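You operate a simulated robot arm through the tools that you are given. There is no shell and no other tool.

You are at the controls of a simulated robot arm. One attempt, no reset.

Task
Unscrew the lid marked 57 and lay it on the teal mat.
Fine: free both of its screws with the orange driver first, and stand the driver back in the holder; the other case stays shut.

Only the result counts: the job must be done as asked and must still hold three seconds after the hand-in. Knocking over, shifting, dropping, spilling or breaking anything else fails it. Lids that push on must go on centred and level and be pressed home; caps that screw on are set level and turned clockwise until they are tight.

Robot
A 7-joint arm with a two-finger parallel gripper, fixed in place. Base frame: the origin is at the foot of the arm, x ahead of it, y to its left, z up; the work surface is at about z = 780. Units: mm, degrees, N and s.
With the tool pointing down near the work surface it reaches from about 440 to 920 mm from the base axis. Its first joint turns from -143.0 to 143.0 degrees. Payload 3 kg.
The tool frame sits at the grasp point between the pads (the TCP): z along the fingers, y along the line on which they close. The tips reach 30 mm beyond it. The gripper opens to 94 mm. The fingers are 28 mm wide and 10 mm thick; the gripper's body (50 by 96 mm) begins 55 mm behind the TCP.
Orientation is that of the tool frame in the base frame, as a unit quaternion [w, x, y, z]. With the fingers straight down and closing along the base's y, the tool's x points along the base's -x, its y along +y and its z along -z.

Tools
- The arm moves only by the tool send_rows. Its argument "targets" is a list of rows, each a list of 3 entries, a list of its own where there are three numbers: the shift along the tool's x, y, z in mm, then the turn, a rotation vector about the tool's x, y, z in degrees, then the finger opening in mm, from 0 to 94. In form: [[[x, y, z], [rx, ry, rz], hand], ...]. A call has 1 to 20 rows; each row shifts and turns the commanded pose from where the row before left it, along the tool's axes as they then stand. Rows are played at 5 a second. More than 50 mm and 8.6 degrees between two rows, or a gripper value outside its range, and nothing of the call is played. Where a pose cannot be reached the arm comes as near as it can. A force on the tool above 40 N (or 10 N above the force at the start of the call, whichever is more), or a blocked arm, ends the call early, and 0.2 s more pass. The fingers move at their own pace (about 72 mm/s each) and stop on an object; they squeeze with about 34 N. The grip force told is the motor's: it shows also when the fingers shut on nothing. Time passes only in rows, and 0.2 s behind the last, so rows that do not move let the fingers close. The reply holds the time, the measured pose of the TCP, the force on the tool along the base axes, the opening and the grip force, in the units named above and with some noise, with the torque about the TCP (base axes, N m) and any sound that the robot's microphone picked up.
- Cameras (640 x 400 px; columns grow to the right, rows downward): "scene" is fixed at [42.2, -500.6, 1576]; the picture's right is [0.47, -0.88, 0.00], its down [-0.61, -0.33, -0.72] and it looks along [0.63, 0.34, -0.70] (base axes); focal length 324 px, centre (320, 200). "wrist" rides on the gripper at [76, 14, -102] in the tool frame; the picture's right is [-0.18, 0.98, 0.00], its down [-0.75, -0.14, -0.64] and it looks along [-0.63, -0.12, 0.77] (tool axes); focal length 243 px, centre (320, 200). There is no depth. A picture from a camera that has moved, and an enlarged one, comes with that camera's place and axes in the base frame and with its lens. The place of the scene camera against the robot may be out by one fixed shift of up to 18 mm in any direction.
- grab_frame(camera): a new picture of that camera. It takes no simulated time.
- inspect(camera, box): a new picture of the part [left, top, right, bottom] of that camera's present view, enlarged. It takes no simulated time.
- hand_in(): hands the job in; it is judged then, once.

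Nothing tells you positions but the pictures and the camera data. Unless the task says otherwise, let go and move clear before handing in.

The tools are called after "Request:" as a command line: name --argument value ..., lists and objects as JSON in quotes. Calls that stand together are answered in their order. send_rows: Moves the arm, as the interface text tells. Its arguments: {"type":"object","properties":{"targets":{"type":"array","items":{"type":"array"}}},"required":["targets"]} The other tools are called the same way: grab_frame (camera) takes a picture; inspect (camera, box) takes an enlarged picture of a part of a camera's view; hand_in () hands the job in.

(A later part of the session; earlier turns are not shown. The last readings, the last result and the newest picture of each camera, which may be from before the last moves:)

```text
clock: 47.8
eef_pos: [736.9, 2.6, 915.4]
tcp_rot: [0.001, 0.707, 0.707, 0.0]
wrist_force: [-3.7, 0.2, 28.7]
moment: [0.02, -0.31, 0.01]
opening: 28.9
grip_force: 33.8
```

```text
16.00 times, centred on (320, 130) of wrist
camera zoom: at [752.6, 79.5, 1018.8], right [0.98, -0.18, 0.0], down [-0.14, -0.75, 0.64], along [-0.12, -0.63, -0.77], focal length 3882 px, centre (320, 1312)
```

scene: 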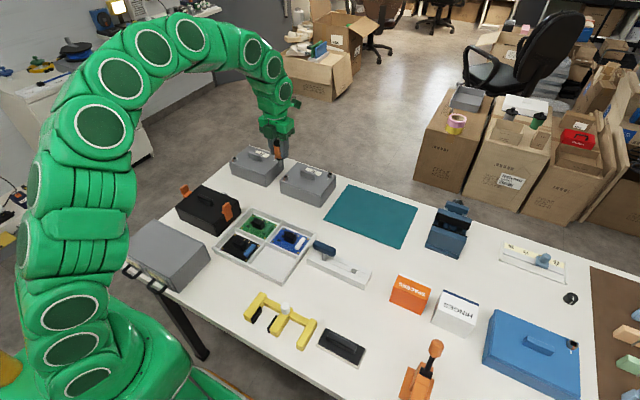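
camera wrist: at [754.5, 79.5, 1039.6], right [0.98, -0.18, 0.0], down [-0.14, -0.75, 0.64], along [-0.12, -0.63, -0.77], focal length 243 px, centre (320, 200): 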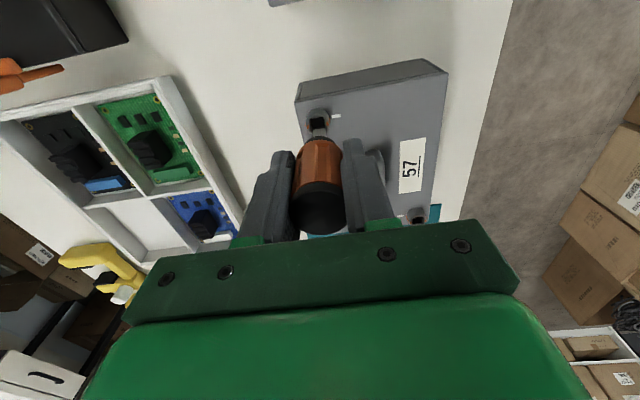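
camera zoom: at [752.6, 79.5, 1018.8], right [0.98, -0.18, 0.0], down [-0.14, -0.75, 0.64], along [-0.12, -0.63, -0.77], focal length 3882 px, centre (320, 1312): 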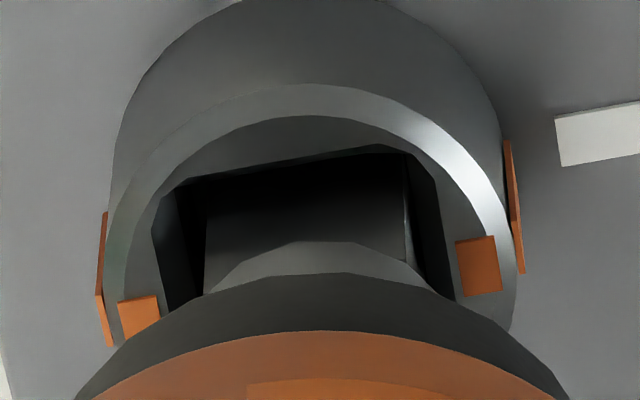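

The bit is about 4 mm into the socket and feels 29 N, either from the floor or from a lead-in. I'll back off slightly and read the forces before deciding.

Request:
send_rows --targets '[[[0, 0, -1], [0, 0, 0], 15], [[0, 0, 0], [0, 0, 0], 15]]'

Request:
inspect --camera "wrist" --box '[300, 118, 340, 143]'

```text
clock: 48.4
eef_pos: [737.1, 3.0, 914.1]
tcp_rot: [0.0, 0.707, 0.707, -0.001]
wrist_force: [4.2, 1.3, 10.1]
moment: [0.08, -0.35, -0.01]
opening: 29.1
grip_force: 33.8
```

```text
16.00 times, centred on (320, 130) of wrist
camera zoom: at [752.5, 79.1, 1018.0], right [0.98, -0.18, 0.0], down [-0.14, -0.75, 0.64], along [-0.12, -0.63, -0.77], focal length 3882 px, centre (320, 1312)
```

zoom: 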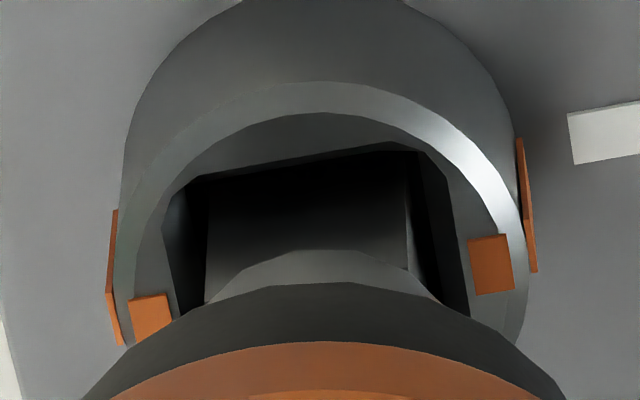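

Image and forces suggest the bit's +x edge is riding on the socket's lead-in chamfer. I'll shift slightly toward -x, press gently, and see if it drops in.

Request:
send_rows --targets '[[[0, -0.4, 0], [0, 0, 0], 15], [[0, 0, 0.8], [0, 0, 0], 15], [[0, 0, 0.5], [0, 0, 0], 15], [[0, 0, 0], [0, 0, 0], 15]]'

Request:
inspect --camera "wrist" --box '[300, 118, 340, 143]'

```text
clock: 49.4
eef_pos: [736.5, 3.0, 914.5]
tcp_rot: [0.0, 0.707, 0.707, 0.0]
wrist_force: [0.1, -1.2, 10.4]
moment: [-0.03, -0.09, 0.02]
opening: 28.7
grip_force: 34.1
```

```text
16.00 times, centred on (320, 130) of wrist
camera zoom: at [751.7, 79.1, 1017.7], right [0.98, -0.18, 0.0], down [-0.14, -0.75, 0.64], along [-0.12, -0.63, -0.77], focal length 3882 px, centre (320, 1312)
```

zoom: 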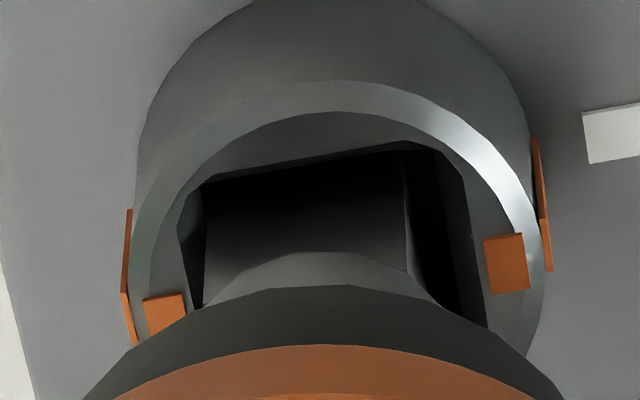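

Request:
inspect --camera "scene" --box '[276, 164, 300, 179]'

Request:
inspect --camera "scene" --box '[280, 168, 292, 175.5]'

```text
16.00 times, centred on (288, 172) of scene
camera zoom: at [42.2, -500.6, 1576.0], right [0.47, -0.88, 0.0], down [-0.61, -0.33, -0.72], along [0.63, 0.34, -0.7], focal length 5187 px, centre (832, 656)
```

zoom: 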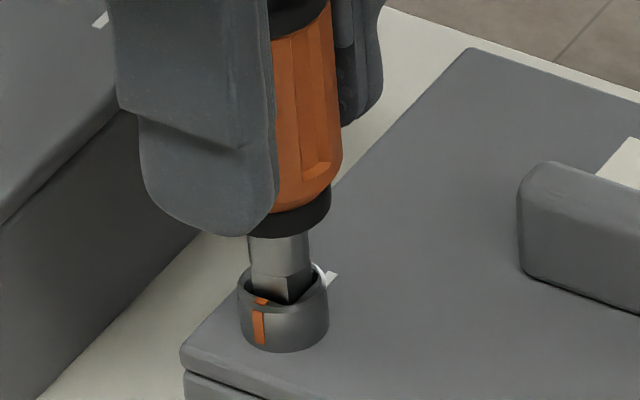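

```text
16.00 times, centred on (286, 172) of scene
camera zoom: at [42.2, -500.6, 1576.0], right [0.47, -0.88, 0.0], down [-0.61, -0.33, -0.72], along [0.63, 0.34, -0.7], focal length 5187 px, centre (864, 652)
```

zoom: 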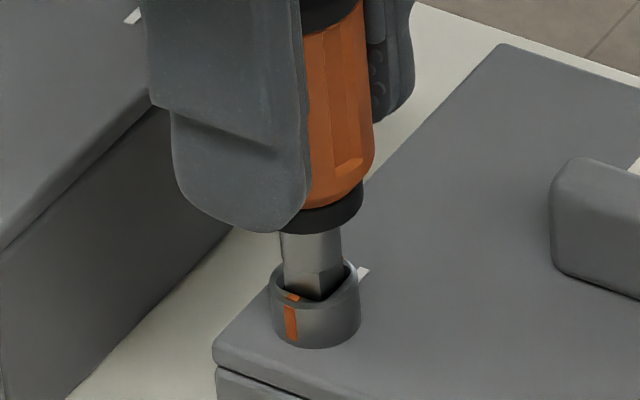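

Bit looks about 0.7 mm too far toward -x now, and perhaps 0.3 mm toward -y. I'll correct both and press lightly.

Request:
send_rows --targets '[[[0, 0, -1.5], [0, 0, 0], 15], [[0.3, 0.6, 0], [0, 0, 0], 15], [[0, 0, 1.5], [0, 0, 0], 15], [[0, 0, 0.8], [0, 0, 0], 15], [[0, 0, 0], [0, 0, 0], 15]]'

Request:
inspect --camera "wrist" --box '[300, 118, 340, 143]'

```text
clock: 50.6
eef_pos: [737.4, 2.9, 913.2]
tcp_rot: [0.002, 0.707, 0.707, 0.001]
wrist_force: [-8.1, -3.7, 37.4]
moment: [-0.29, 0.57, -0.04]
opening: 28.6
grip_force: 33.8
```

```text
16.00 times, centred on (320, 130) of wrist
camera zoom: at [752.6, 79.8, 1017.4], right [0.98, -0.18, 0.0], down [-0.14, -0.75, 0.64], along [-0.12, -0.63, -0.77], focal length 3882 px, centre (320, 1312)
```

zoom: 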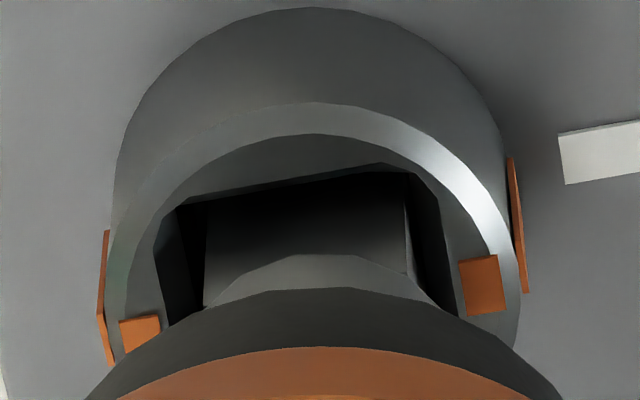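

The contact is now near-central, which looks like the socket floor. I'll ease the load and try a small counterclockwise turn to see whether the screw follows.

Request:
send_rows --targets '[[[0, 0, -1.3], [0, 0, 0], 15], [[0, 0, 0], [0, 0, -5], 15], [[0, 0, 0], [0, 0, -5], 15], [[0, 0, 0], [0, 0, 0], 15]]'

Request:
inspect --camera "wrist" --box '[300, 118, 340, 143]'

```text
clock: 51.6
eef_pos: [737.4, 3.0, 914.1]
tcp_rot: [-0.001, 0.642, 0.767, 0.001]
wrist_force: [5.1, 3.1, 25.5]
moment: [0.23, -0.34, -0.02]
opening: 28.5
grip_force: 34.1
```

```text
16.00 times, centred on (320, 130) of wrist
camera zoom: at [738.8, 81.0, 1017.3], right [1.0, -0.01, 0.0], down [-0.01, -0.77, 0.64], along [-0.01, -0.64, -0.77], focal length 3882 px, centre (320, 1312)
```

zoom: 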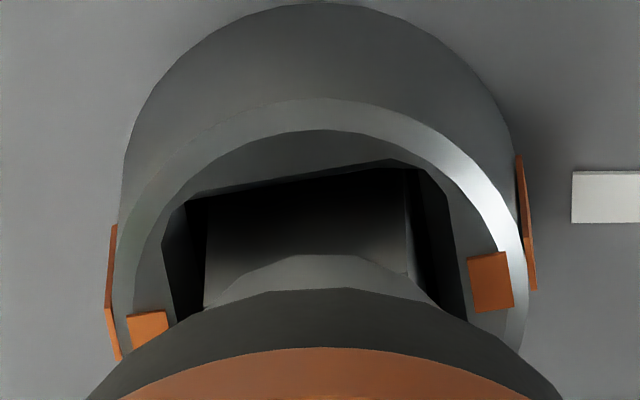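

The screw turned with the driver, since the orange marks moved off the white tick. So it's engaged and I'll keep turning counterclockwise, watching forces.

Request:
send_rows --targets '[[[0, 0, -0.7], [0, 0, -5], 15], [[0, 0, 0], [0, 0, -8], 15], [[0, 0, 0], [0, 0, -8], 15], [[0, 0, 0], [0, 0, -8], 15], [[0, 0, 0], [0, 0, -8], 15], [[0, 0, 0], [0, 0, 0], 15]]'

Request:
inspect --camera "wrist" --box '[300, 118, 340, 143]'

Request:
inspect --camera "scene" --box '[270, 155, 310, 180]'

```text
clock: 53.0
eef_pos: [735.9, 3.4, 914.5]
tcp_rot: [-0.001, 0.366, 0.931, -0.001]
wrist_force: [-1.6, -2.5, 8.4]
moment: [-0.26, 0.05, 0.01]
opening: 28.7
grip_force: 34.1
```

```text
16.00 times, centred on (320, 130) of wrist
camera zoom: at [691.7, 65.6, 1017.7], right [0.8, 0.59, 0.0], down [0.46, -0.62, 0.64], along [0.38, -0.52, -0.77], focal length 3882 px, centre (320, 1312)
```

zoom: 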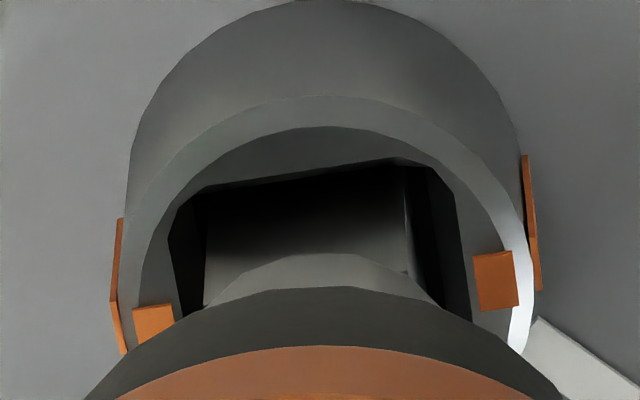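

```text
16.00 times, centred on (290, 168) of scene
camera zoom: at [42.2, -500.6, 1576.0], right [0.47, -0.88, 0.0], down [-0.61, -0.33, -0.72], along [0.63, 0.34, -0.7], focal length 5187 px, centre (800, 720)
```

zoom: 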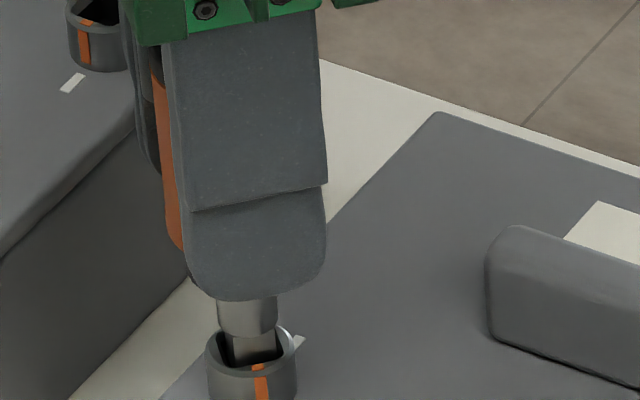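

The screw is turning (about 47° so far). I'll continue counterclockwise.

Request:
send_rows --targets '[[[0, 0, 0], [0, 0, -8], 15], [[0, 0, 0], [0, 0, -8], 15], [[0, 0, 0], [0, 0, -8], 15], [[0, 0, 0], [0, 0, -8], 15], [[0, 0, 0], [0, 0, -8], 15], [[0, 0, 0], [0, 0, -8], 15], [[0, 0, 0], [0, 0, 0], 15]]'

Request:
inspect --camera "wrist" --box '[300, 118, 340, 143]'

```text
clock: 54.6
eef_pos: [737.3, 3.1, 914.2]
tcp_rot: [0.0, -0.045, 0.999, 0.0]
wrist_force: [-0.2, -0.7, 1.5]
moment: [0.06, 0.08, 0.0]
opening: 29.0
grip_force: 34.6
```

```text
16.00 times, centred on (320, 130) of wrist
camera zoom: at [660.4, 10.4, 1017.9], right [0.1, 1.0, 0.0], down [0.76, -0.07, 0.64], along [0.64, -0.06, -0.77], focal length 3882 px, centre (320, 1312)
```

zoom: 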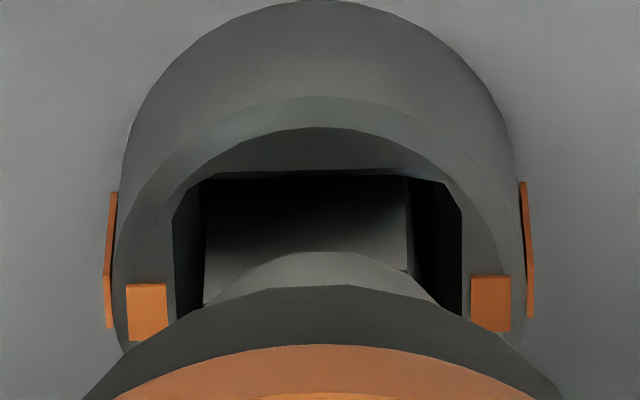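

The bit now slips slightly within the socket because the downward load faded. I'll press a little deeper and keep turning.

Request:
send_rows --targets '[[[0, 0, 1], [0, 0, -4], 15], [[0, 0, 0.5], [0, 0, -8], 15], [[0, 0, 0], [0, 0, -8], 15], [[0, 0, 0], [0, 0, -8], 15], [[0, 0, 0], [0, 0, 0], 15]]'

Request:
inspect --camera "wrist" --box '[300, 118, 340, 143]'

```text
clock: 55.8
eef_pos: [737.4, 3.6, 912.7]
tcp_rot: [0.003, -0.285, 0.959, 0.0]
wrist_force: [3.4, 4.7, 34.3]
moment: [0.48, -0.19, -0.5]
opening: 28.4
grip_force: 34.1
```

```text
16.00 times, centred on (320, 130) of wrist
camera zoom: at [666.9, -26.2, 1017.1], right [-0.38, 0.92, 0.0], down [0.71, 0.29, 0.64], along [0.6, 0.25, -0.76], focal length 3882 px, centre (320, 1312)
```

zoom: 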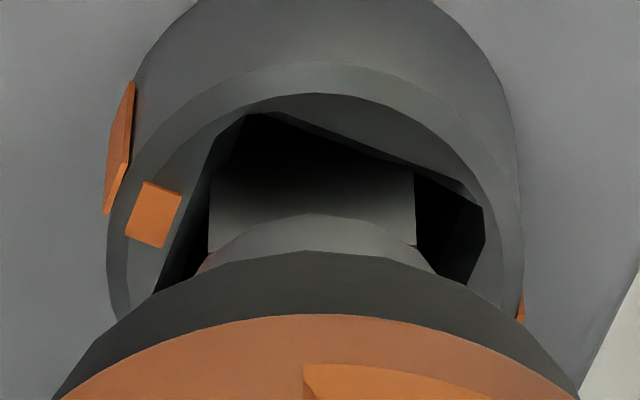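

The screw has come to a firm stop after about 90°, with 0.5 N·m of torque and no more turning, which matches a quarter-turn fastener. I'll ease the load, back off a few degrees and lift out to inspect.

Request:
send_rows --targets '[[[0, 0, -1.8], [0, 0, 0], 15], [[0, 0, 0], [0, 0, 4], 15], [[0, 0, 0], [0, 0, 4], 15], [[0, 0, -2], [0, 0, 0], 15]]'

Request:
inspect --camera "wrist" --box '[300, 118, 340, 143]'

```text
clock: 56.8
eef_pos: [736.4, 3.6, 916.5]
tcp_rot: [-0.001, -0.217, 0.976, 0.0]
wrist_force: [7.9, -7.1, -5.8]
moment: [-0.48, -0.57, -0.04]
opening: 28.7
grip_force: 34.0
```

```text
16.00 times, centred on (320, 130) of wrist
camera zoom: at [662.3, -16.1, 1019.8], right [-0.25, 0.97, 0.0], down [0.74, 0.19, 0.64], along [0.62, 0.16, -0.77], focal length 3882 px, centre (320, 1312)
```

zoom: 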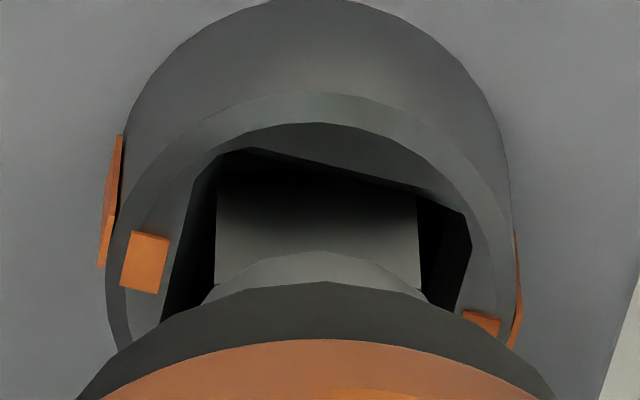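

Request:
send_rows --targets '[[[0, 0, -2], [0, 0, 2], 15], [[0, 0, -2], [0, 0, 0], 15], [[0, 0, -3], [0, 0, 0], 15], [[0, 0, -4], [0, 0, 0], 15], [[0, 0, -5], [0, 0, 0], 15], [[0, 0, 0], [0, 0, 0], 15]]'

Request:
inspect --camera "wrist" --box '[280, 95, 360, 145]'

Request:
inspect --camera "scene" --box '[270, 150, 318, 180]'

```text
clock: 58.2
eef_pos: [736.3, 3.5, 933.6]
tcp_rot: [0.0, -0.2, 0.98, 0.0]
wrist_force: [-0.3, -0.2, -0.6]
moment: [0.01, 0.01, 0.0]
opening: 28.6
grip_force: 33.5
```

```text
8.00 times, centred on (320, 120) of wrist
camera zoom: at [662.7, -12.7, 1036.3], right [-0.21, 0.98, 0.0], down [0.75, 0.16, 0.64], along [0.63, 0.14, -0.77], focal length 1941 px, centre (320, 840)
```

zoom: 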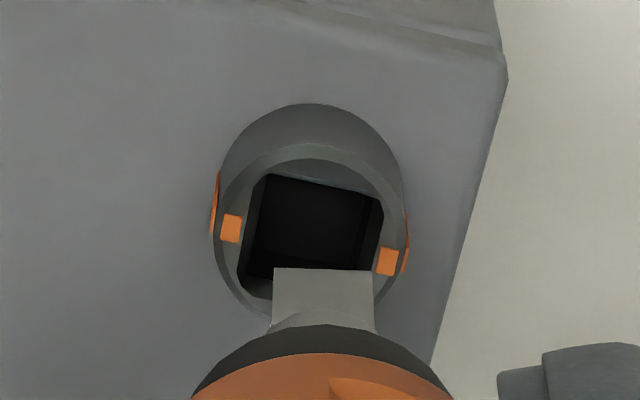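

```text
13.33 times, centred on (294, 165) of scene
camera zoom: at [42.2, -500.6, 1576.0], right [0.47, -0.88, 0.0], down [-0.61, -0.33, -0.72], along [0.63, 0.34, -0.7], focal length 4323 px, centre (667, 667)
```

zoom: 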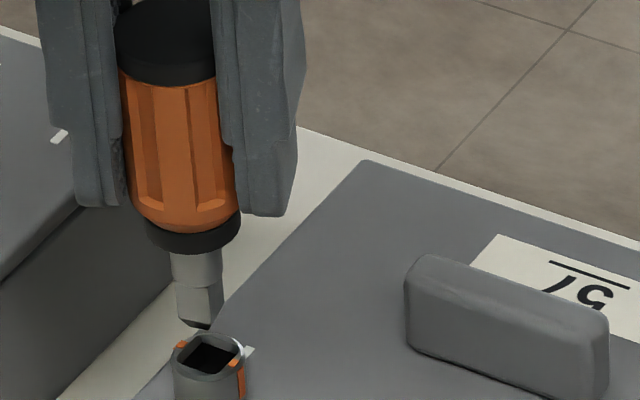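

The marks on screw B now sit exactly 90° from the tick, so it is turned to its stop. The driver twisted about 13° in the grip. Next is screw A at about (821.5, -121.5), with yaw chosen so the bit is square to its socket.

Request:
send_rows --targets '[[[0, 0, -20], [0, 0, 0], 15], [[0, 0, -20], [0, 0, 0], 15], [[0, 0, 0], [0, 0, 7.723], 15], [[0, 0, 0], [0, 0, 7.723], 15], [[0, 0, 0], [0, 0, 7.723], 15], [[0, 0, 0], [0, 0, 7.723], 15], [[0, 0, 0], [0, 0, 7.723], 15], [[0, 0, 0], [0, 0, 7.723], 15], [[0, 0, 0], [0, 0, 7.723], 15], [[0, 0, 0], [0, 0, 7.723], 15], [[0, 0, 0], [0, 0, 7.723], 15], [[0, 0, 0], [0, 0, 7.723], 15], [[0, 0, 0], [0, 0, 7.723], 15], [[0, 0, 0], [0, 0, 7.723], 15], [[0, 0, 0], [0, 0, 7.723], 15], [[-35.2, 13.9, 0], [0, 0, 0], 15], [[-35.2, 13.9, 0], [0, 0, 0], 15], [[-35.2, 13.9, 0], [0, 0, 0], 15], [[-35.1, 13.9, 0], [0, 0, 0], 15], [[0, 0, 0], [0, 0, 0], 15]]'

Request:
grab_frame --camera "wrist"

Request:
inspect --camera "wrist" --box '[270, 70, 370, 132.5]'

Request:
grab_frame --camera "scene"

```text
clock: 62.4
eef_pos: [821.9, -123.4, 972.5]
tcp_rot: [0.0, 0.625, 0.78, 0.0]
wrist_force: [0.1, 0.3, -0.2]
moment: [0.02, 0.0, -0.03]
opening: 28.4
grip_force: 33.6
```

```text
taken
camera wrist: at [820.9, -46.5, 1075.3], right [1.0, 0.04, 0.0], down [0.03, -0.77, 0.64], along [0.02, -0.64, -0.77], focal length 243 px, centre (320, 200)
```

wrist: 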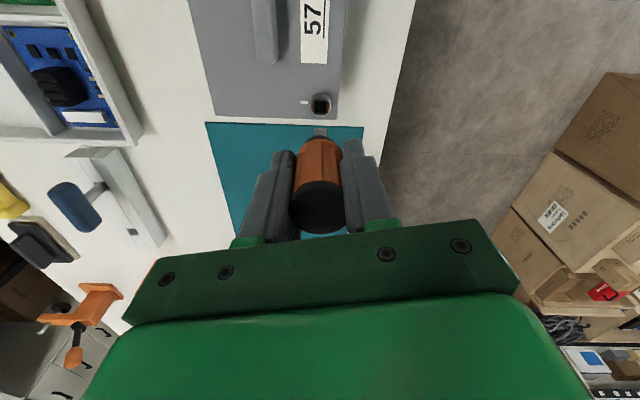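

```text
6.40 times, centred on (320, 101) of wrist
camera zoom: at [820.9, -46.5, 1075.3], right [1.0, 0.04, 0.0], down [0.03, -0.77, 0.64], along [0.02, -0.64, -0.77], focal length 1553 px, centre (320, 832)
```

zoom: 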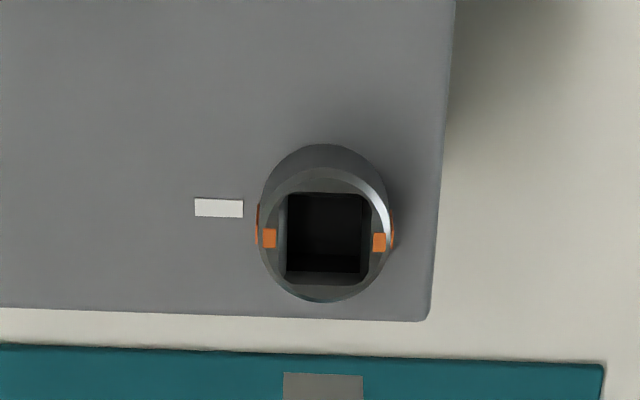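

```text
taken
```

scene: 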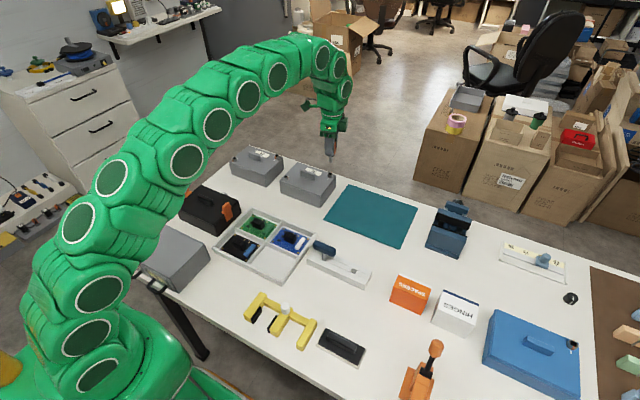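

Screw A is clearly in view and the bit is already square to it. I'll nudge by about 0.5 and 0.8 mm and descend to just above the rim.

Request:
send_rows --targets '[[[0.5, 0.8, 0], [0, 0, 0], 15], [[0, 0, 15], [0, 0, 0], 15], [[0, 0, 15], [0, 0, 0], 15], [[0, 0, 13], [0, 0, 0], 15], [[0, 0, 5], [0, 0, 0], 15], [[0, 0, 0], [0, 0, 0], 15]]'

Request:
inspect --camera "wrist" --box '[280, 95, 360, 145]'

Request:
inspect --camera "scene" --box '[310, 150, 358, 180]'

```text
clock: 63.8
eef_pos: [822.3, -120.0, 924.5]
tcp_rot: [0.001, 0.626, 0.78, 0.0]
wrist_force: [-0.9, 0.3, -1.5]
moment: [-0.01, -0.02, 0.0]
opening: 28.3
grip_force: 34.0
```

```text
8.00 times, centred on (320, 120) of wrist
camera zoom: at [820.9, -43.1, 1027.5], right [1.0, 0.04, 0.0], down [0.03, -0.77, 0.64], along [0.02, -0.64, -0.77], focal length 1941 px, centre (320, 840)
```

zoom: 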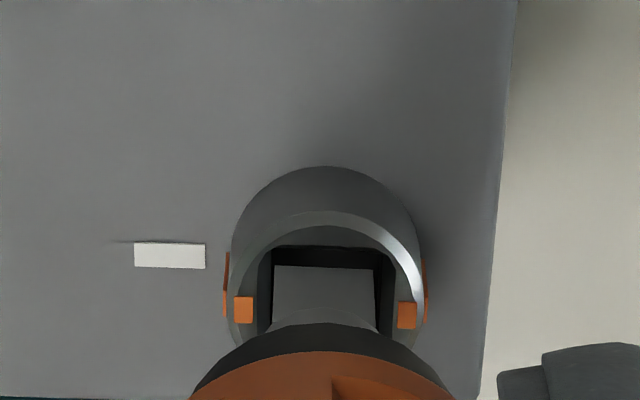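

```text
13.33 times, centred on (334, 165) of scene
camera zoom: at [42.2, -500.6, 1576.0], right [0.47, -0.88, 0.0], down [-0.61, -0.33, -0.72], along [0.63, 0.34, -0.7], focal length 4323 px, centre (133, 667)
```

zoom: 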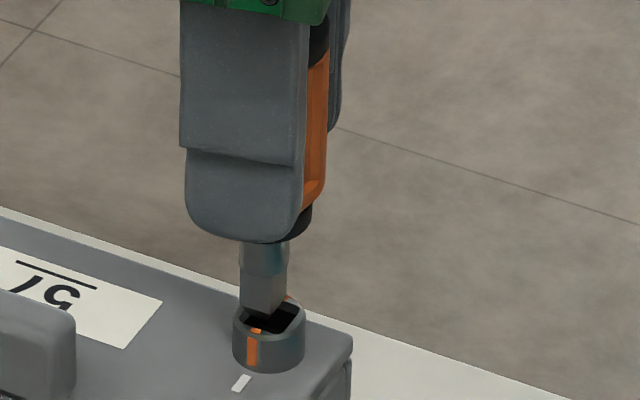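

Both views show the bit is about 2.6 mm too far toward +y. I'll correct that, come down slightly and re-check.

Request:
send_rows --targets '[[[-2.6, 0, 0], [0, 0, 0], 15], [[0, 0, 0], [0, 0, 0], 15], [[0, 0, 3], [0, 0, 0], 15], [[0, 0, 0], [0, 0, 0], 15]]'

Request:
inspect --camera "wrist" --box '[300, 118, 340, 143]'

Request:
inspect --camera "scene" --box '[312, 160, 352, 185]'

```text
clock: 64.8
eef_pos: [822.6, -123.2, 920.8]
tcp_rot: [0.001, 0.625, 0.781, 0.0]
wrist_force: [0.7, 0.1, -0.8]
moment: [-0.01, -0.01, 0.01]
opening: 28.4
grip_force: 33.8
```

```text
16.00 times, centred on (320, 130) of wrist
camera zoom: at [821.9, -45.7, 1024.3], right [1.0, 0.04, 0.0], down [0.03, -0.77, 0.64], along [0.02, -0.64, -0.77], focal length 3882 px, centre (320, 1312)
```

zoom: 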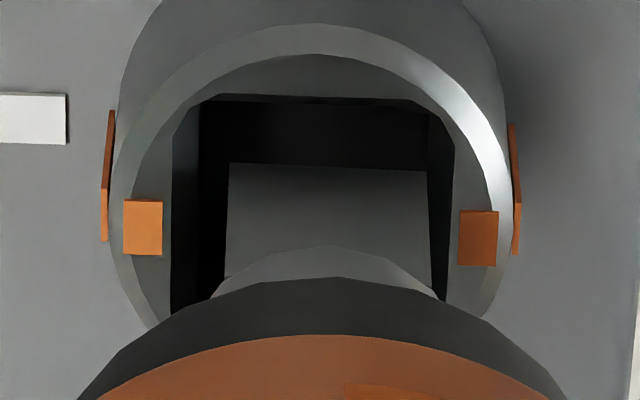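

```text
16.00 times, centred on (332, 172) of scene
camera zoom: at [42.2, -500.6, 1576.0], right [0.47, -0.88, 0.0], down [-0.61, -0.33, -0.72], along [0.63, 0.34, -0.7], focal length 5187 px, centre (128, 640)
```

zoom: 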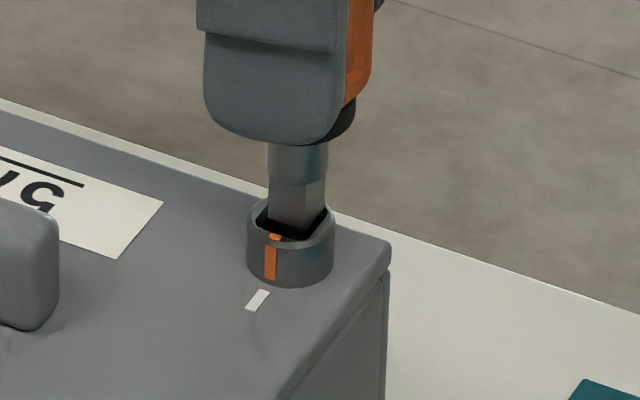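

Request:
send_rows --targets '[[[0.4, -0.5, 0], [0, 0, 0], 15], [[0, 0, 2.5], [0, 0, 0], 15], [[0, 0, 2], [0, 0, 0], 15], [[0, 0, 1.5], [0, 0, 0], 15], [[0, 0, 0], [0, 0, 0], 15]]'

Request:
inspect --camera "wrist" --box '[300, 118, 340, 143]'

Request:
inspect --camera "scene" --box '[312, 160, 352, 185]'

```text
clock: 66.0
eef_pos: [821.5, -122.7, 915.1]
tcp_rot: [0.0, 0.624, 0.781, 0.0]
wrist_force: [1.0, 1.6, 0.4]
moment: [0.11, -0.02, 0.0]
opening: 28.4
grip_force: 34.4
```

```text
16.00 times, centred on (320, 130) of wrist
camera zoom: at [820.5, -45.7, 1018.7], right [1.0, 0.04, 0.0], down [0.03, -0.77, 0.64], along [0.02, -0.64, -0.77], focal length 3882 px, centre (320, 1312)
```

zoom: 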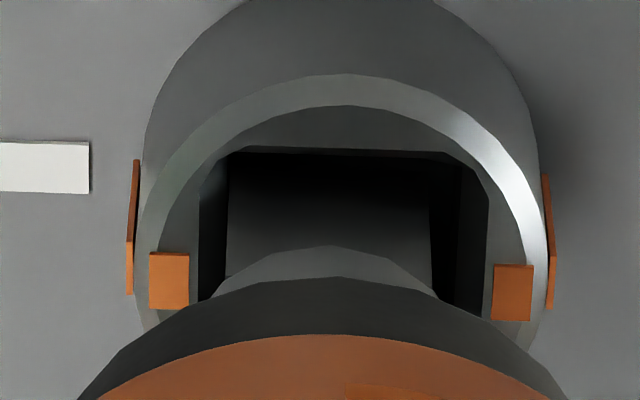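

```text
16.00 times, centred on (332, 172) of scene
camera zoom: at [42.2, -500.6, 1576.0], right [0.47, -0.88, 0.0], down [-0.61, -0.33, -0.72], along [0.63, 0.34, -0.7], focal length 5187 px, centre (128, 640)
```

zoom: 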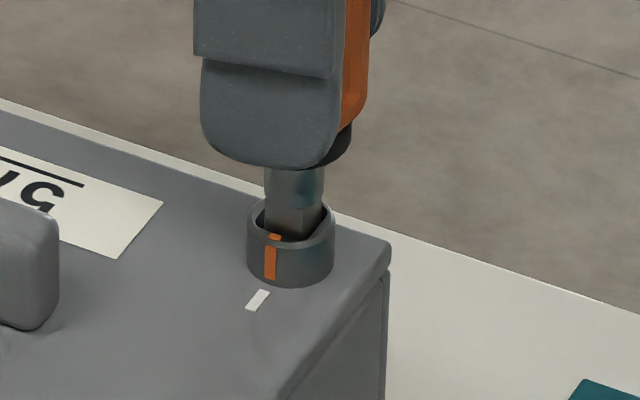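

Request:
send_rows --targets '[[[0, 0.6, 0], [0, 0, 0], 15], [[0, 0, 1], [0, 0, 0], 15], [[0, 0, 1], [0, 0, 0], 15], [[0, 0, 0], [0, 0, 0], 15]]'

Request:
inspect --camera "wrist" --box '[300, 118, 340, 143]'

```text
clock: 67.0
eef_pos: [822.9, -123.5, 914.8]
tcp_rot: [0.0, 0.625, 0.781, 0.0]
wrist_force: [1.6, 2.9, 2.6]
moment: [0.2, -0.05, 0.0]
opening: 28.2
grip_force: 34.0
```

```text
16.00 times, centred on (320, 130) of wrist
camera zoom: at [821.0, -45.8, 1018.0], right [1.0, 0.04, 0.0], down [0.03, -0.77, 0.64], along [0.02, -0.64, -0.77], focal length 3882 px, centre (320, 1312)
```

zoom: 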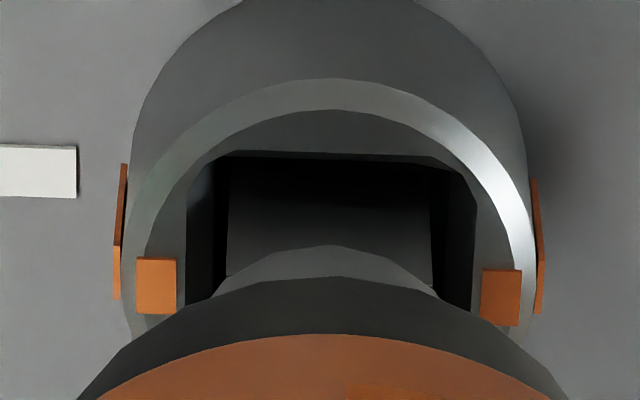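

Request:
send_rows --targets '[[[0.6, 0, 0], [0, 0, 0], 15], [[0, 0, 1], [0, 0, 0], 15], [[0, 0, 1], [0, 0, 0], 15], [[0, 0, 0], [0, 0, 0], 15]]'

Request:
inspect --camera "wrist" --box '[300, 118, 340, 143]'

```text
clock: 68.0
eef_pos: [822.5, -122.9, 914.9]
tcp_rot: [0.002, 0.625, 0.78, 0.001]
wrist_force: [-3.0, -5.6, 33.8]
moment: [-0.39, 0.25, -0.01]
opening: 28.3
grip_force: 33.7
```

```text
16.00 times, centred on (320, 130) of wrist
camera zoom: at [821.1, -45.2, 1017.4], right [1.0, 0.04, 0.0], down [0.03, -0.77, 0.64], along [0.02, -0.64, -0.77], focal length 3882 px, centre (320, 1312)
```

zoom: 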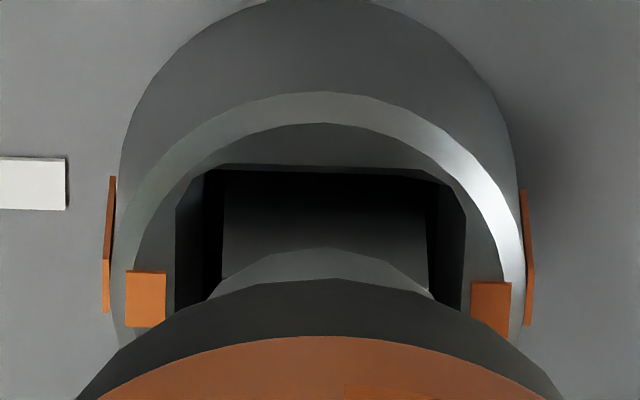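

Seated on the floor of socket A with 34 N. I'll ease off slightly and turn counterclockwise.

Request:
send_rows --targets '[[[0, 0, -0.6], [0, 0, -4], 15], [[0, 0, 0], [0, 0, -6], 15], [[0, 0, 0], [0, 0, -8], 15], [[0, 0, 0.1], [0, 0, -8], 15], [[0, 0, 0.1], [0, 0, -8], 15], [[0, 0, 0], [0, 0, 0], 15]]'

Request:
inspect --camera "wrist" --box '[300, 118, 340, 143]'

```text
clock: 69.0
eef_pos: [822.7, -122.4, 914.2]
tcp_rot: [0.001, 0.458, 0.889, 0.0]
wrist_force: [-3.2, 0.1, 15.5]
moment: [0.01, 0.26, 0.05]
opening: 28.2
grip_force: 33.7
stopped in row 4: the force on the tool passed its limit at 46 N (the readings are from after the stop); the commanded pose is now the measured one
```

```text
16.00 times, centred on (320, 130) of wrist
camera zoom: at [791.6, -52.1, 1017.5], right [0.91, 0.42, 0.0], down [0.32, -0.7, 0.64], along [0.27, -0.58, -0.77], focal length 3882 px, centre (320, 1312)
```

zoom: 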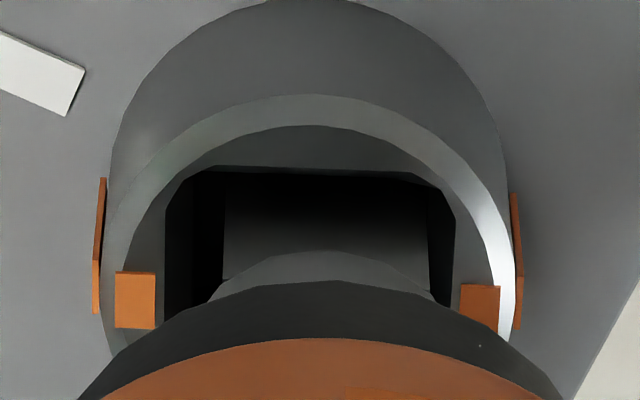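

The screw is turning with the bit. A load spike stopped the call, and the force is back to 15 N now. I'll continue at lower load.

Request:
send_rows --targets '[[[0, 0, -0.2], [0, 0, -6], 15], [[0, 0, 0], [0, 0, -6], 15], [[0, 0, 0], [0, 0, -6], 15], [[0, 0, 0], [0, 0, -6], 15], [[0, 0, 0], [0, 0, -6], 15], [[0, 0, 0], [0, 0, 0], 15]]'

Request:
inspect --camera "wrist" --box '[300, 118, 340, 143]'

```text
clock: 70.4
eef_pos: [822.5, -122.5, 913.8]
tcp_rot: [0.001, 0.211, 0.977, -0.001]
wrist_force: [-3.8, -1.8, 21.0]
moment: [-0.13, 0.21, 0.02]
opening: 28.3
grip_force: 34.1
```

```text
16.00 times, centred on (320, 130) of wrist
camera zoom: at [760.7, -77.8, 1017.4], right [0.57, 0.82, 0.0], down [0.63, -0.44, 0.64], along [0.53, -0.37, -0.77], focal length 3882 px, centre (320, 1312)
```

zoom: 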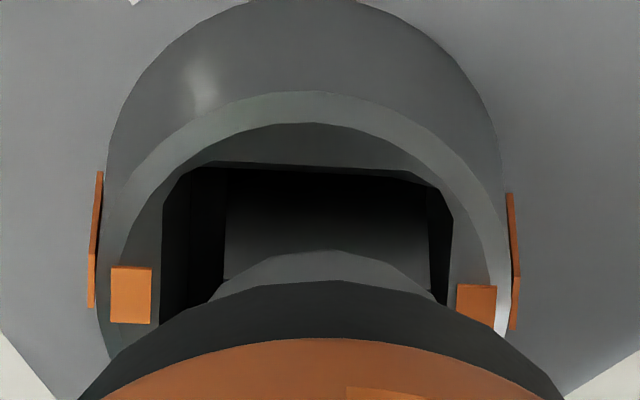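

Request:
send_rows --targets '[[[0, 0, 0], [0, 0, -6], 15], [[0, 0, 0], [0, 0, -6], 15], [[0, 0, 0], [0, 0, -6], 15], [[0, 0, 0], [0, 0, -6], 15], [[0, 0, 0], [0, 0, -6], 15], [[0, 0, 0], [0, 0, -6], 15], [[0, 0, 0], [0, 0, 0], 15]]'

Request:
inspect --camera "wrist" --box '[300, 118, 340, 143]'

```text
clock: 72.0
eef_pos: [822.9, -122.9, 912.9]
tcp_rot: [0.001, -0.102, 0.995, 0.0]
wrist_force: [-5.8, 4.6, 16.0]
moment: [0.24, 0.37, 0.01]
opening: 28.1
grip_force: 33.7
```

```text
16.00 times, centred on (320, 130) of wrist
camera zoom: at [746.9, -124.2, 1016.9], right [-0.02, 1.0, 0.0], down [0.77, 0.01, 0.64], along [0.64, 0.01, -0.77], focal length 3882 px, centre (320, 1312)
```

zoom: 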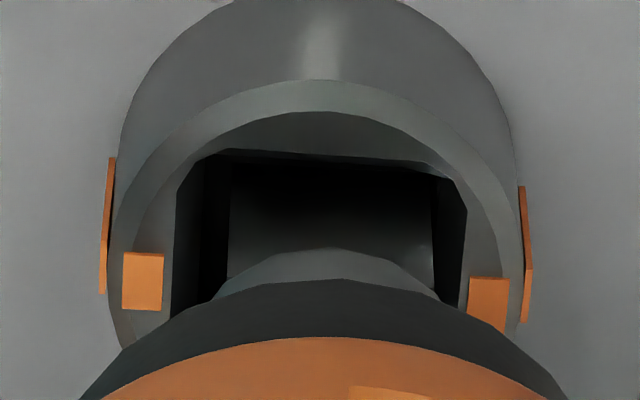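

Request:
send_rows --targets '[[[0, 0, 0], [0, 0, -6], 15], [[0, 0, 0], [0, 0, -6], 15], [[0, 0, 0], [0, 0, -6], 15], [[0, 0, 0], [0, 0, -3], 15], [[0, 0, 0], [0, 0, 0], 15]]'

Request:
inspect --camera "wrist" --box '[300, 118, 340, 143]'

```text
clock: 73.2
eef_pos: [823.7, -122.5, 914.0]
tcp_rot: [0.0, -0.281, 0.96, -0.001]
wrist_force: [4.9, -2.7, 6.5]
moment: [-0.21, -0.32, -0.18]
opening: 28.3
grip_force: 34.3
```

```text
16.00 times, centred on (320, 130) of wrist
camera zoom: at [752.7, -151.3, 1017.0], right [-0.37, 0.93, 0.0], down [0.71, 0.29, 0.64], along [0.6, 0.24, -0.77], focal length 3882 px, centre (320, 1312)
```

zoom: 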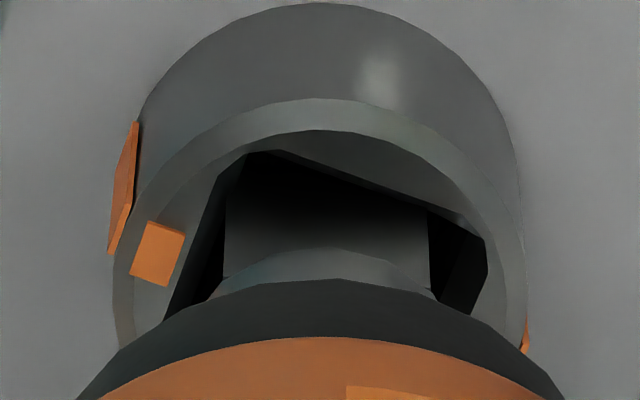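

Request:
send_rows --targets '[[[0, 0, 0], [0, 0, -5], 15], [[0, 0, 0], [0, 0, -4], 15], [[0, 0, 0], [0, 0, 0], 15]]'

Request:
inspect --camera "wrist" --box '[300, 118, 340, 143]'

```text
clock: 74.0
eef_pos: [824.1, -122.3, 914.1]
tcp_rot: [0.0, -0.355, 0.935, 0.0]
wrist_force: [5.5, -1.9, 0.5]
moment: [-0.16, -0.3, -0.54]
opening: 28.1
grip_force: 33.9
```

```text
16.00 times, centred on (320, 130) of wrist
camera zoom: at [757.8, -162.4, 1017.3], right [-0.51, 0.86, 0.0], down [0.66, 0.39, 0.64], along [0.55, 0.33, -0.77], focal length 3882 px, centre (320, 1312)
```

zoom: 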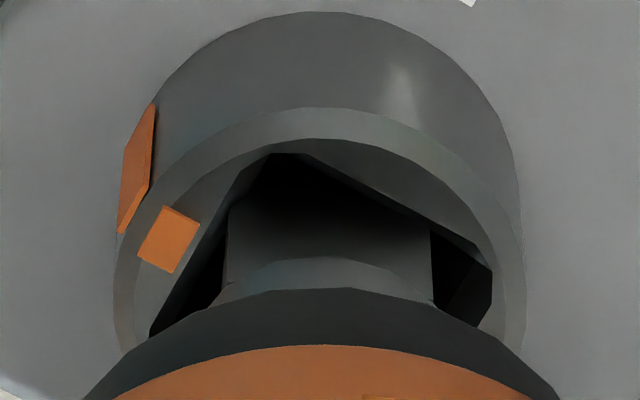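

Screw A is also hard against its stop at about 90°. I'll relieve the torque and lift out.

Request:
send_rows --targets '[[[0, 0, -0.5], [0, 0, 4], 15], [[0, 0, 0], [0, 0, 4], 15], [[0, 0, -2], [0, 0, 2], 15], [[0, 0, -3], [0, 0, 0], 15], [[0, 0, -4], [0, 0, 0], 15], [[0, 0, -6], [0, 0, 0], 15], [[0, 0, -6], [0, 0, 0], 15], [[0, 0, 0], [0, 0, 0], 15]]'

Request:
inspect --camera "wrist" --box '[280, 90, 360, 140]'

Request:
inspect --camera "scene" --box '[270, 140, 350, 190]'

```text
clock: 75.8
eef_pos: [823.3, -123.2, 934.1]
tcp_rot: [-0.001, -0.271, 0.962, 0.0]
wrist_force: [1.3, -0.5, -1.4]
moment: [-0.06, -0.06, -0.01]
opening: 28.3
grip_force: 33.4
```

```text
8.00 times, centred on (320, 115) of wrist
camera zoom: at [752.4, -150.1, 1038.0], right [-0.36, 0.93, 0.0], down [0.72, 0.27, 0.64], along [0.6, 0.23, -0.77], focal length 1941 px, centre (320, 880)
```

zoom: 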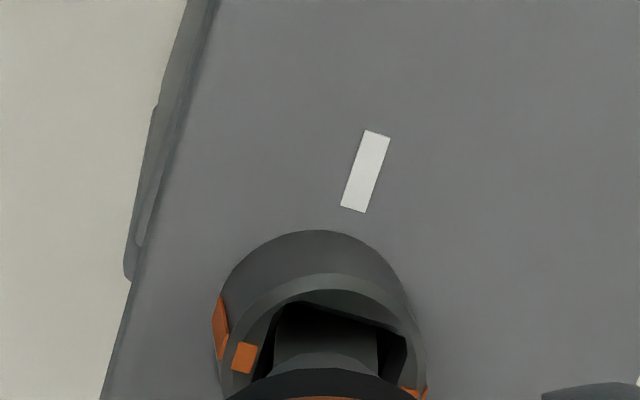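

```text
8.00 times, centred on (310, 165) of scene
camera zoom: at [42.2, -500.6, 1576.0], right [0.47, -0.88, 0.0], down [-0.61, -0.33, -0.72], along [0.63, 0.34, -0.7], focal length 2594 px, centre (400, 480)
```

zoom: 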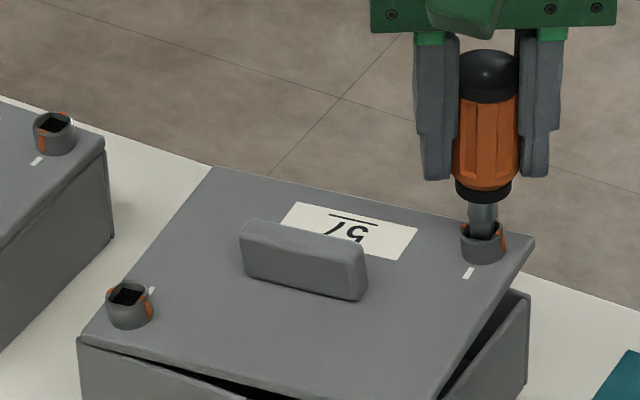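

The screws are free: the lid came up with the bit, which is still wedged in socket A. I'll lower it straight back down so the lid re-seats, then unwedge the bit.

Request:
send_rows --targets '[[[0, 0, 5], [0, 0, 0], 15], [[0, 0, 5], [0, 0, 0], 15], [[0, 0, 4], [0, 0, 0], 15], [[0, 0, 3], [0, 0, 0], 15], [[0, 0, 2], [0, 0, 0], 15], [[0, 0, 1], [0, 0, 0], 15], [[0, 0, 0], [0, 0, 0], 15]]'

Request:
inspect --camera "wrist" --box '[300, 118, 340, 143]'

Request:
inspect --camera "scene" --box '[270, 140, 350, 190]'

```text
clock: 77.4
eef_pos: [823.1, -123.6, 914.9]
tcp_rot: [0.0, -0.271, 0.962, 0.0]
wrist_force: [1.0, -0.5, 0.6]
moment: [-0.03, -0.05, -0.08]
opening: 28.1
grip_force: 33.7
```

```text
16.00 times, centred on (320, 130) of wrist
camera zoom: at [751.9, -150.9, 1017.3], right [-0.36, 0.93, 0.0], down [0.72, 0.27, 0.64], along [0.6, 0.23, -0.77], focal length 3882 px, centre (320, 1312)
```

zoom: 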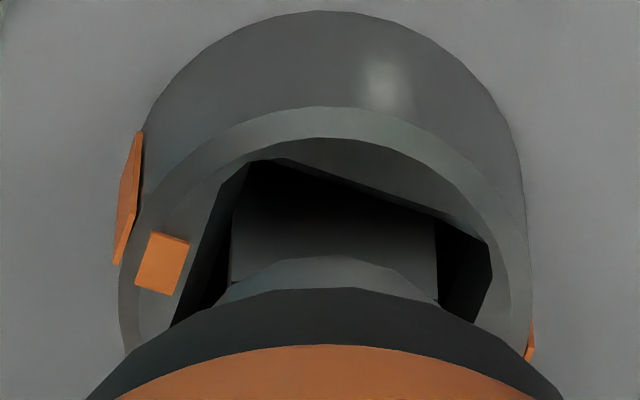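

```text
8.00 times, centred on (310, 165) of scene
camera zoom: at [42.2, -500.6, 1576.0], right [0.47, -0.88, 0.0], down [-0.61, -0.33, -0.72], along [0.63, 0.34, -0.7], focal length 2594 px, centre (400, 480)
```

zoom: 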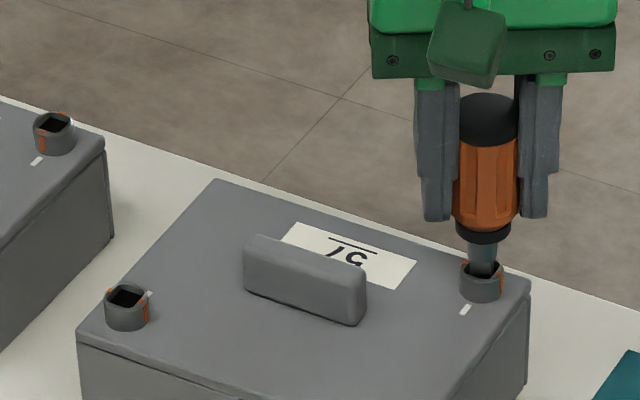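

The lid is back in its seat. I'll rotate the bit back to the middle of the socket's play and lift slowly.

Request:
send_rows --targets '[[[0, 0, 0], [0, 0, 5], 15], [[0, 0, 0], [0, 0, 5], 15], [[0, 0, 0], [0, 0, 6], 15], [[0, 0, 0], [0, 0, 0], 15]]'

Request:
inspect --camera "wrist" --box '[300, 118, 340, 143]'

```text
clock: 78.4
eef_pos: [822.6, -122.7, 914.4]
tcp_rot: [0.0, -0.134, 0.991, 0.0]
wrist_force: [0.7, 0.8, 0.1]
moment: [0.02, 0.0, -0.03]
opening: 28.3
grip_force: 33.8
```

```text
16.00 times, centred on (320, 130) of wrist
camera zoom: at [747.1, -129.1, 1017.7], right [-0.08, 1.0, 0.0], down [0.76, 0.07, 0.64], along [0.64, 0.05, -0.77], focal length 3882 px, centre (320, 1312)
```

zoom: 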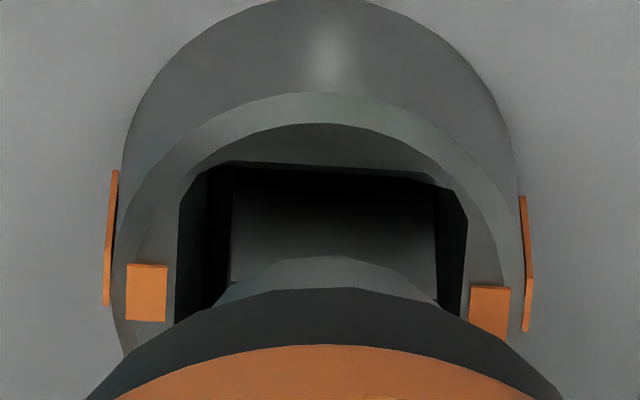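

Request:
send_rows --targets '[[[0, 0, -2], [0, 0, 0], 15], [[0, 0, -2], [0, 0, 0], 15], [[0, 0, -2], [0, 0, 0], 15], [[0, 0, -2], [0, 0, 0], 15], [[0, 0, 0], [0, 0, 0], 15]]'

Request:
inspect --camera "scene" --box '[270, 140, 350, 190]'

Request:
inspect --camera "wrist" --box '[280, 90, 360, 140]'

```text
clock: 79.6
eef_pos: [822.9, -121.9, 922.9]
tcp_rot: [0.0, -0.135, 0.991, 0.0]
wrist_force: [0.1, 0.6, -0.2]
moment: [0.0, -0.01, -0.02]
opening: 28.2
grip_force: 34.4
```

```text
8.00 times, centred on (310, 165) of scene
camera zoom: at [42.2, -500.6, 1576.0], right [0.47, -0.88, 0.0], down [-0.61, -0.33, -0.72], along [0.63, 0.34, -0.7], focal length 2594 px, centre (400, 480)
```

zoom: 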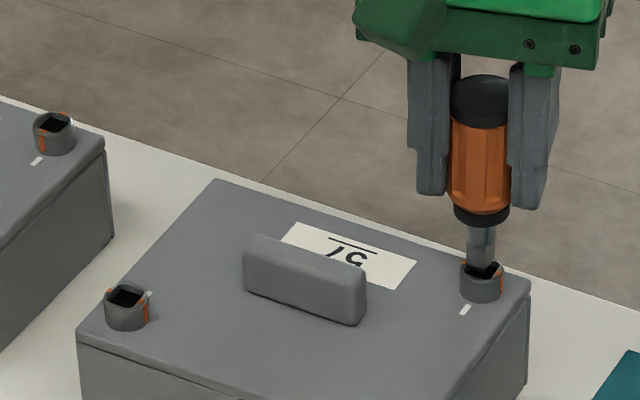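

```text
8.00 times, centred on (320, 115) of wrist
camera zoom: at [746.9, -128.6, 1025.9], right [-0.09, 1.0, 0.0], down [0.76, 0.07, 0.64], along [0.64, 0.05, -0.77], focal length 1941 px, centre (320, 880)
```

zoom: 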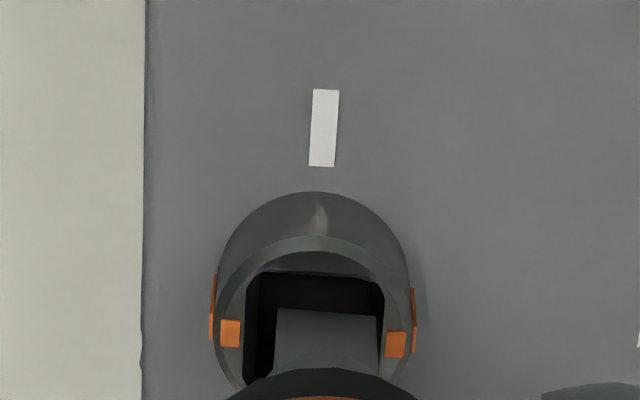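

The bit came out cleanly and the lid stayed seated. Now I'll take the driver back to the holder: lift, rotate so the bit is square to the hole, and travel above it.

Request:
send_rows --targets '[[[0, 0, -10], [0, 0, 0], 15], [[0, 0, -35], [0, 0, 0], 15], [[0, 0, -35], [0, 0, 0], 15], [[0, 0, 0], [0, 0, 8.09], 15], [[0, 0, 0], [0, 0, 8.09], 15], [[0, 0, 0], [0, 0, 8.09], 15], [[0, 0, 0], [0, 0, 8.09], 15], [[0, 0, 0], [0, 0, 8.09], 15], [[0, 0, 0], [0, 0, 8.09], 15], [[0, 0, 0], [0, 0, 8.09], 15], [[0, 0, 0], [0, 0, 8.09], 15], [[0, 0, 0], [0, 0, 8.09], 15], [[0, 0, 0], [0, 0, 8.09], 15], [[0, 0, 0], [0, 0, 8.09], 15], [[0, 0, 0], [0, 0, 0], 15]]'

Request:
send_rows --targets '[[[-14.5, -38.1, 0], [0, 0, 0], 15], [[-14.5, -38.1, 0], [0, 0, 0], 15], [[-14.5, -38.1, 0], [0, 0, 0], 15], [[-14.5, -38.1, 0], [0, 0, 0], 15], [[-14.5, -38.1, 0], [0, 0, 0], 15], [[-14.5, -38.1, 0], [0, 0, 0], 15], [[-14.5, -38.1, 0], [0, 0, 0], 15], [[-14.5, -38.1, 0], [0, 0, 0], 15], [[-14.5, -38.1, 0], [0, 0, 0], 15], [[0, 0, 0], [0, 0, 0], 15], [[0, 0, 0], [0, 0, 0], 15]]'

Request:
grab_frame --camera "wrist"

Request:
grab_frame --camera "scene"

```text
clock: 82.8
eef_pos: [822.5, -123.1, 1004.2]
tcp_rot: [0.0, 0.599, 0.801, 0.0]
wrist_force: [0.4, 0.0, -0.7]
moment: [-0.03, 0.04, -0.01]
opening: 28.5
grip_force: 34.2
```

```text
clock: 85.2
eef_pos: [531.7, -344.4, 1002.1]
tcp_rot: [0.0, 0.598, 0.801, -0.001]
wrist_force: [0.5, -0.2, -0.1]
moment: [0.02, 0.02, 0.03]
opening: 28.2
grip_force: 34.2
```

```text
taken
camera wrist: at [525.1, -268.3, 1105.0], right [0.99, 0.1, 0.0], down [0.08, -0.76, 0.64], along [0.07, -0.64, -0.77], focal length 243 px, centre (320, 200)
```

wrist: 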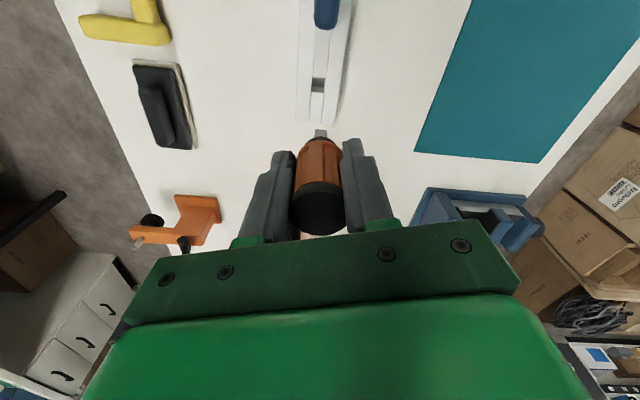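

```text
taken
```

scene: 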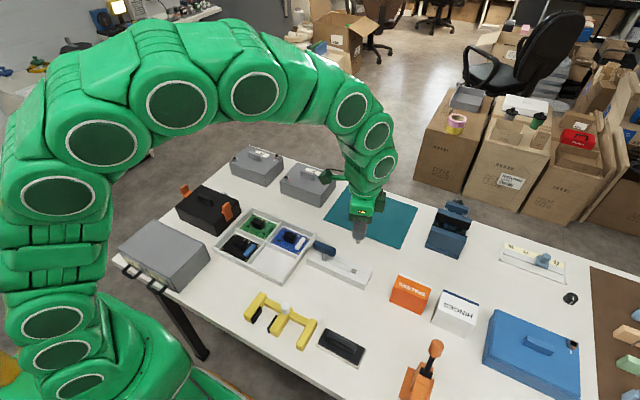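

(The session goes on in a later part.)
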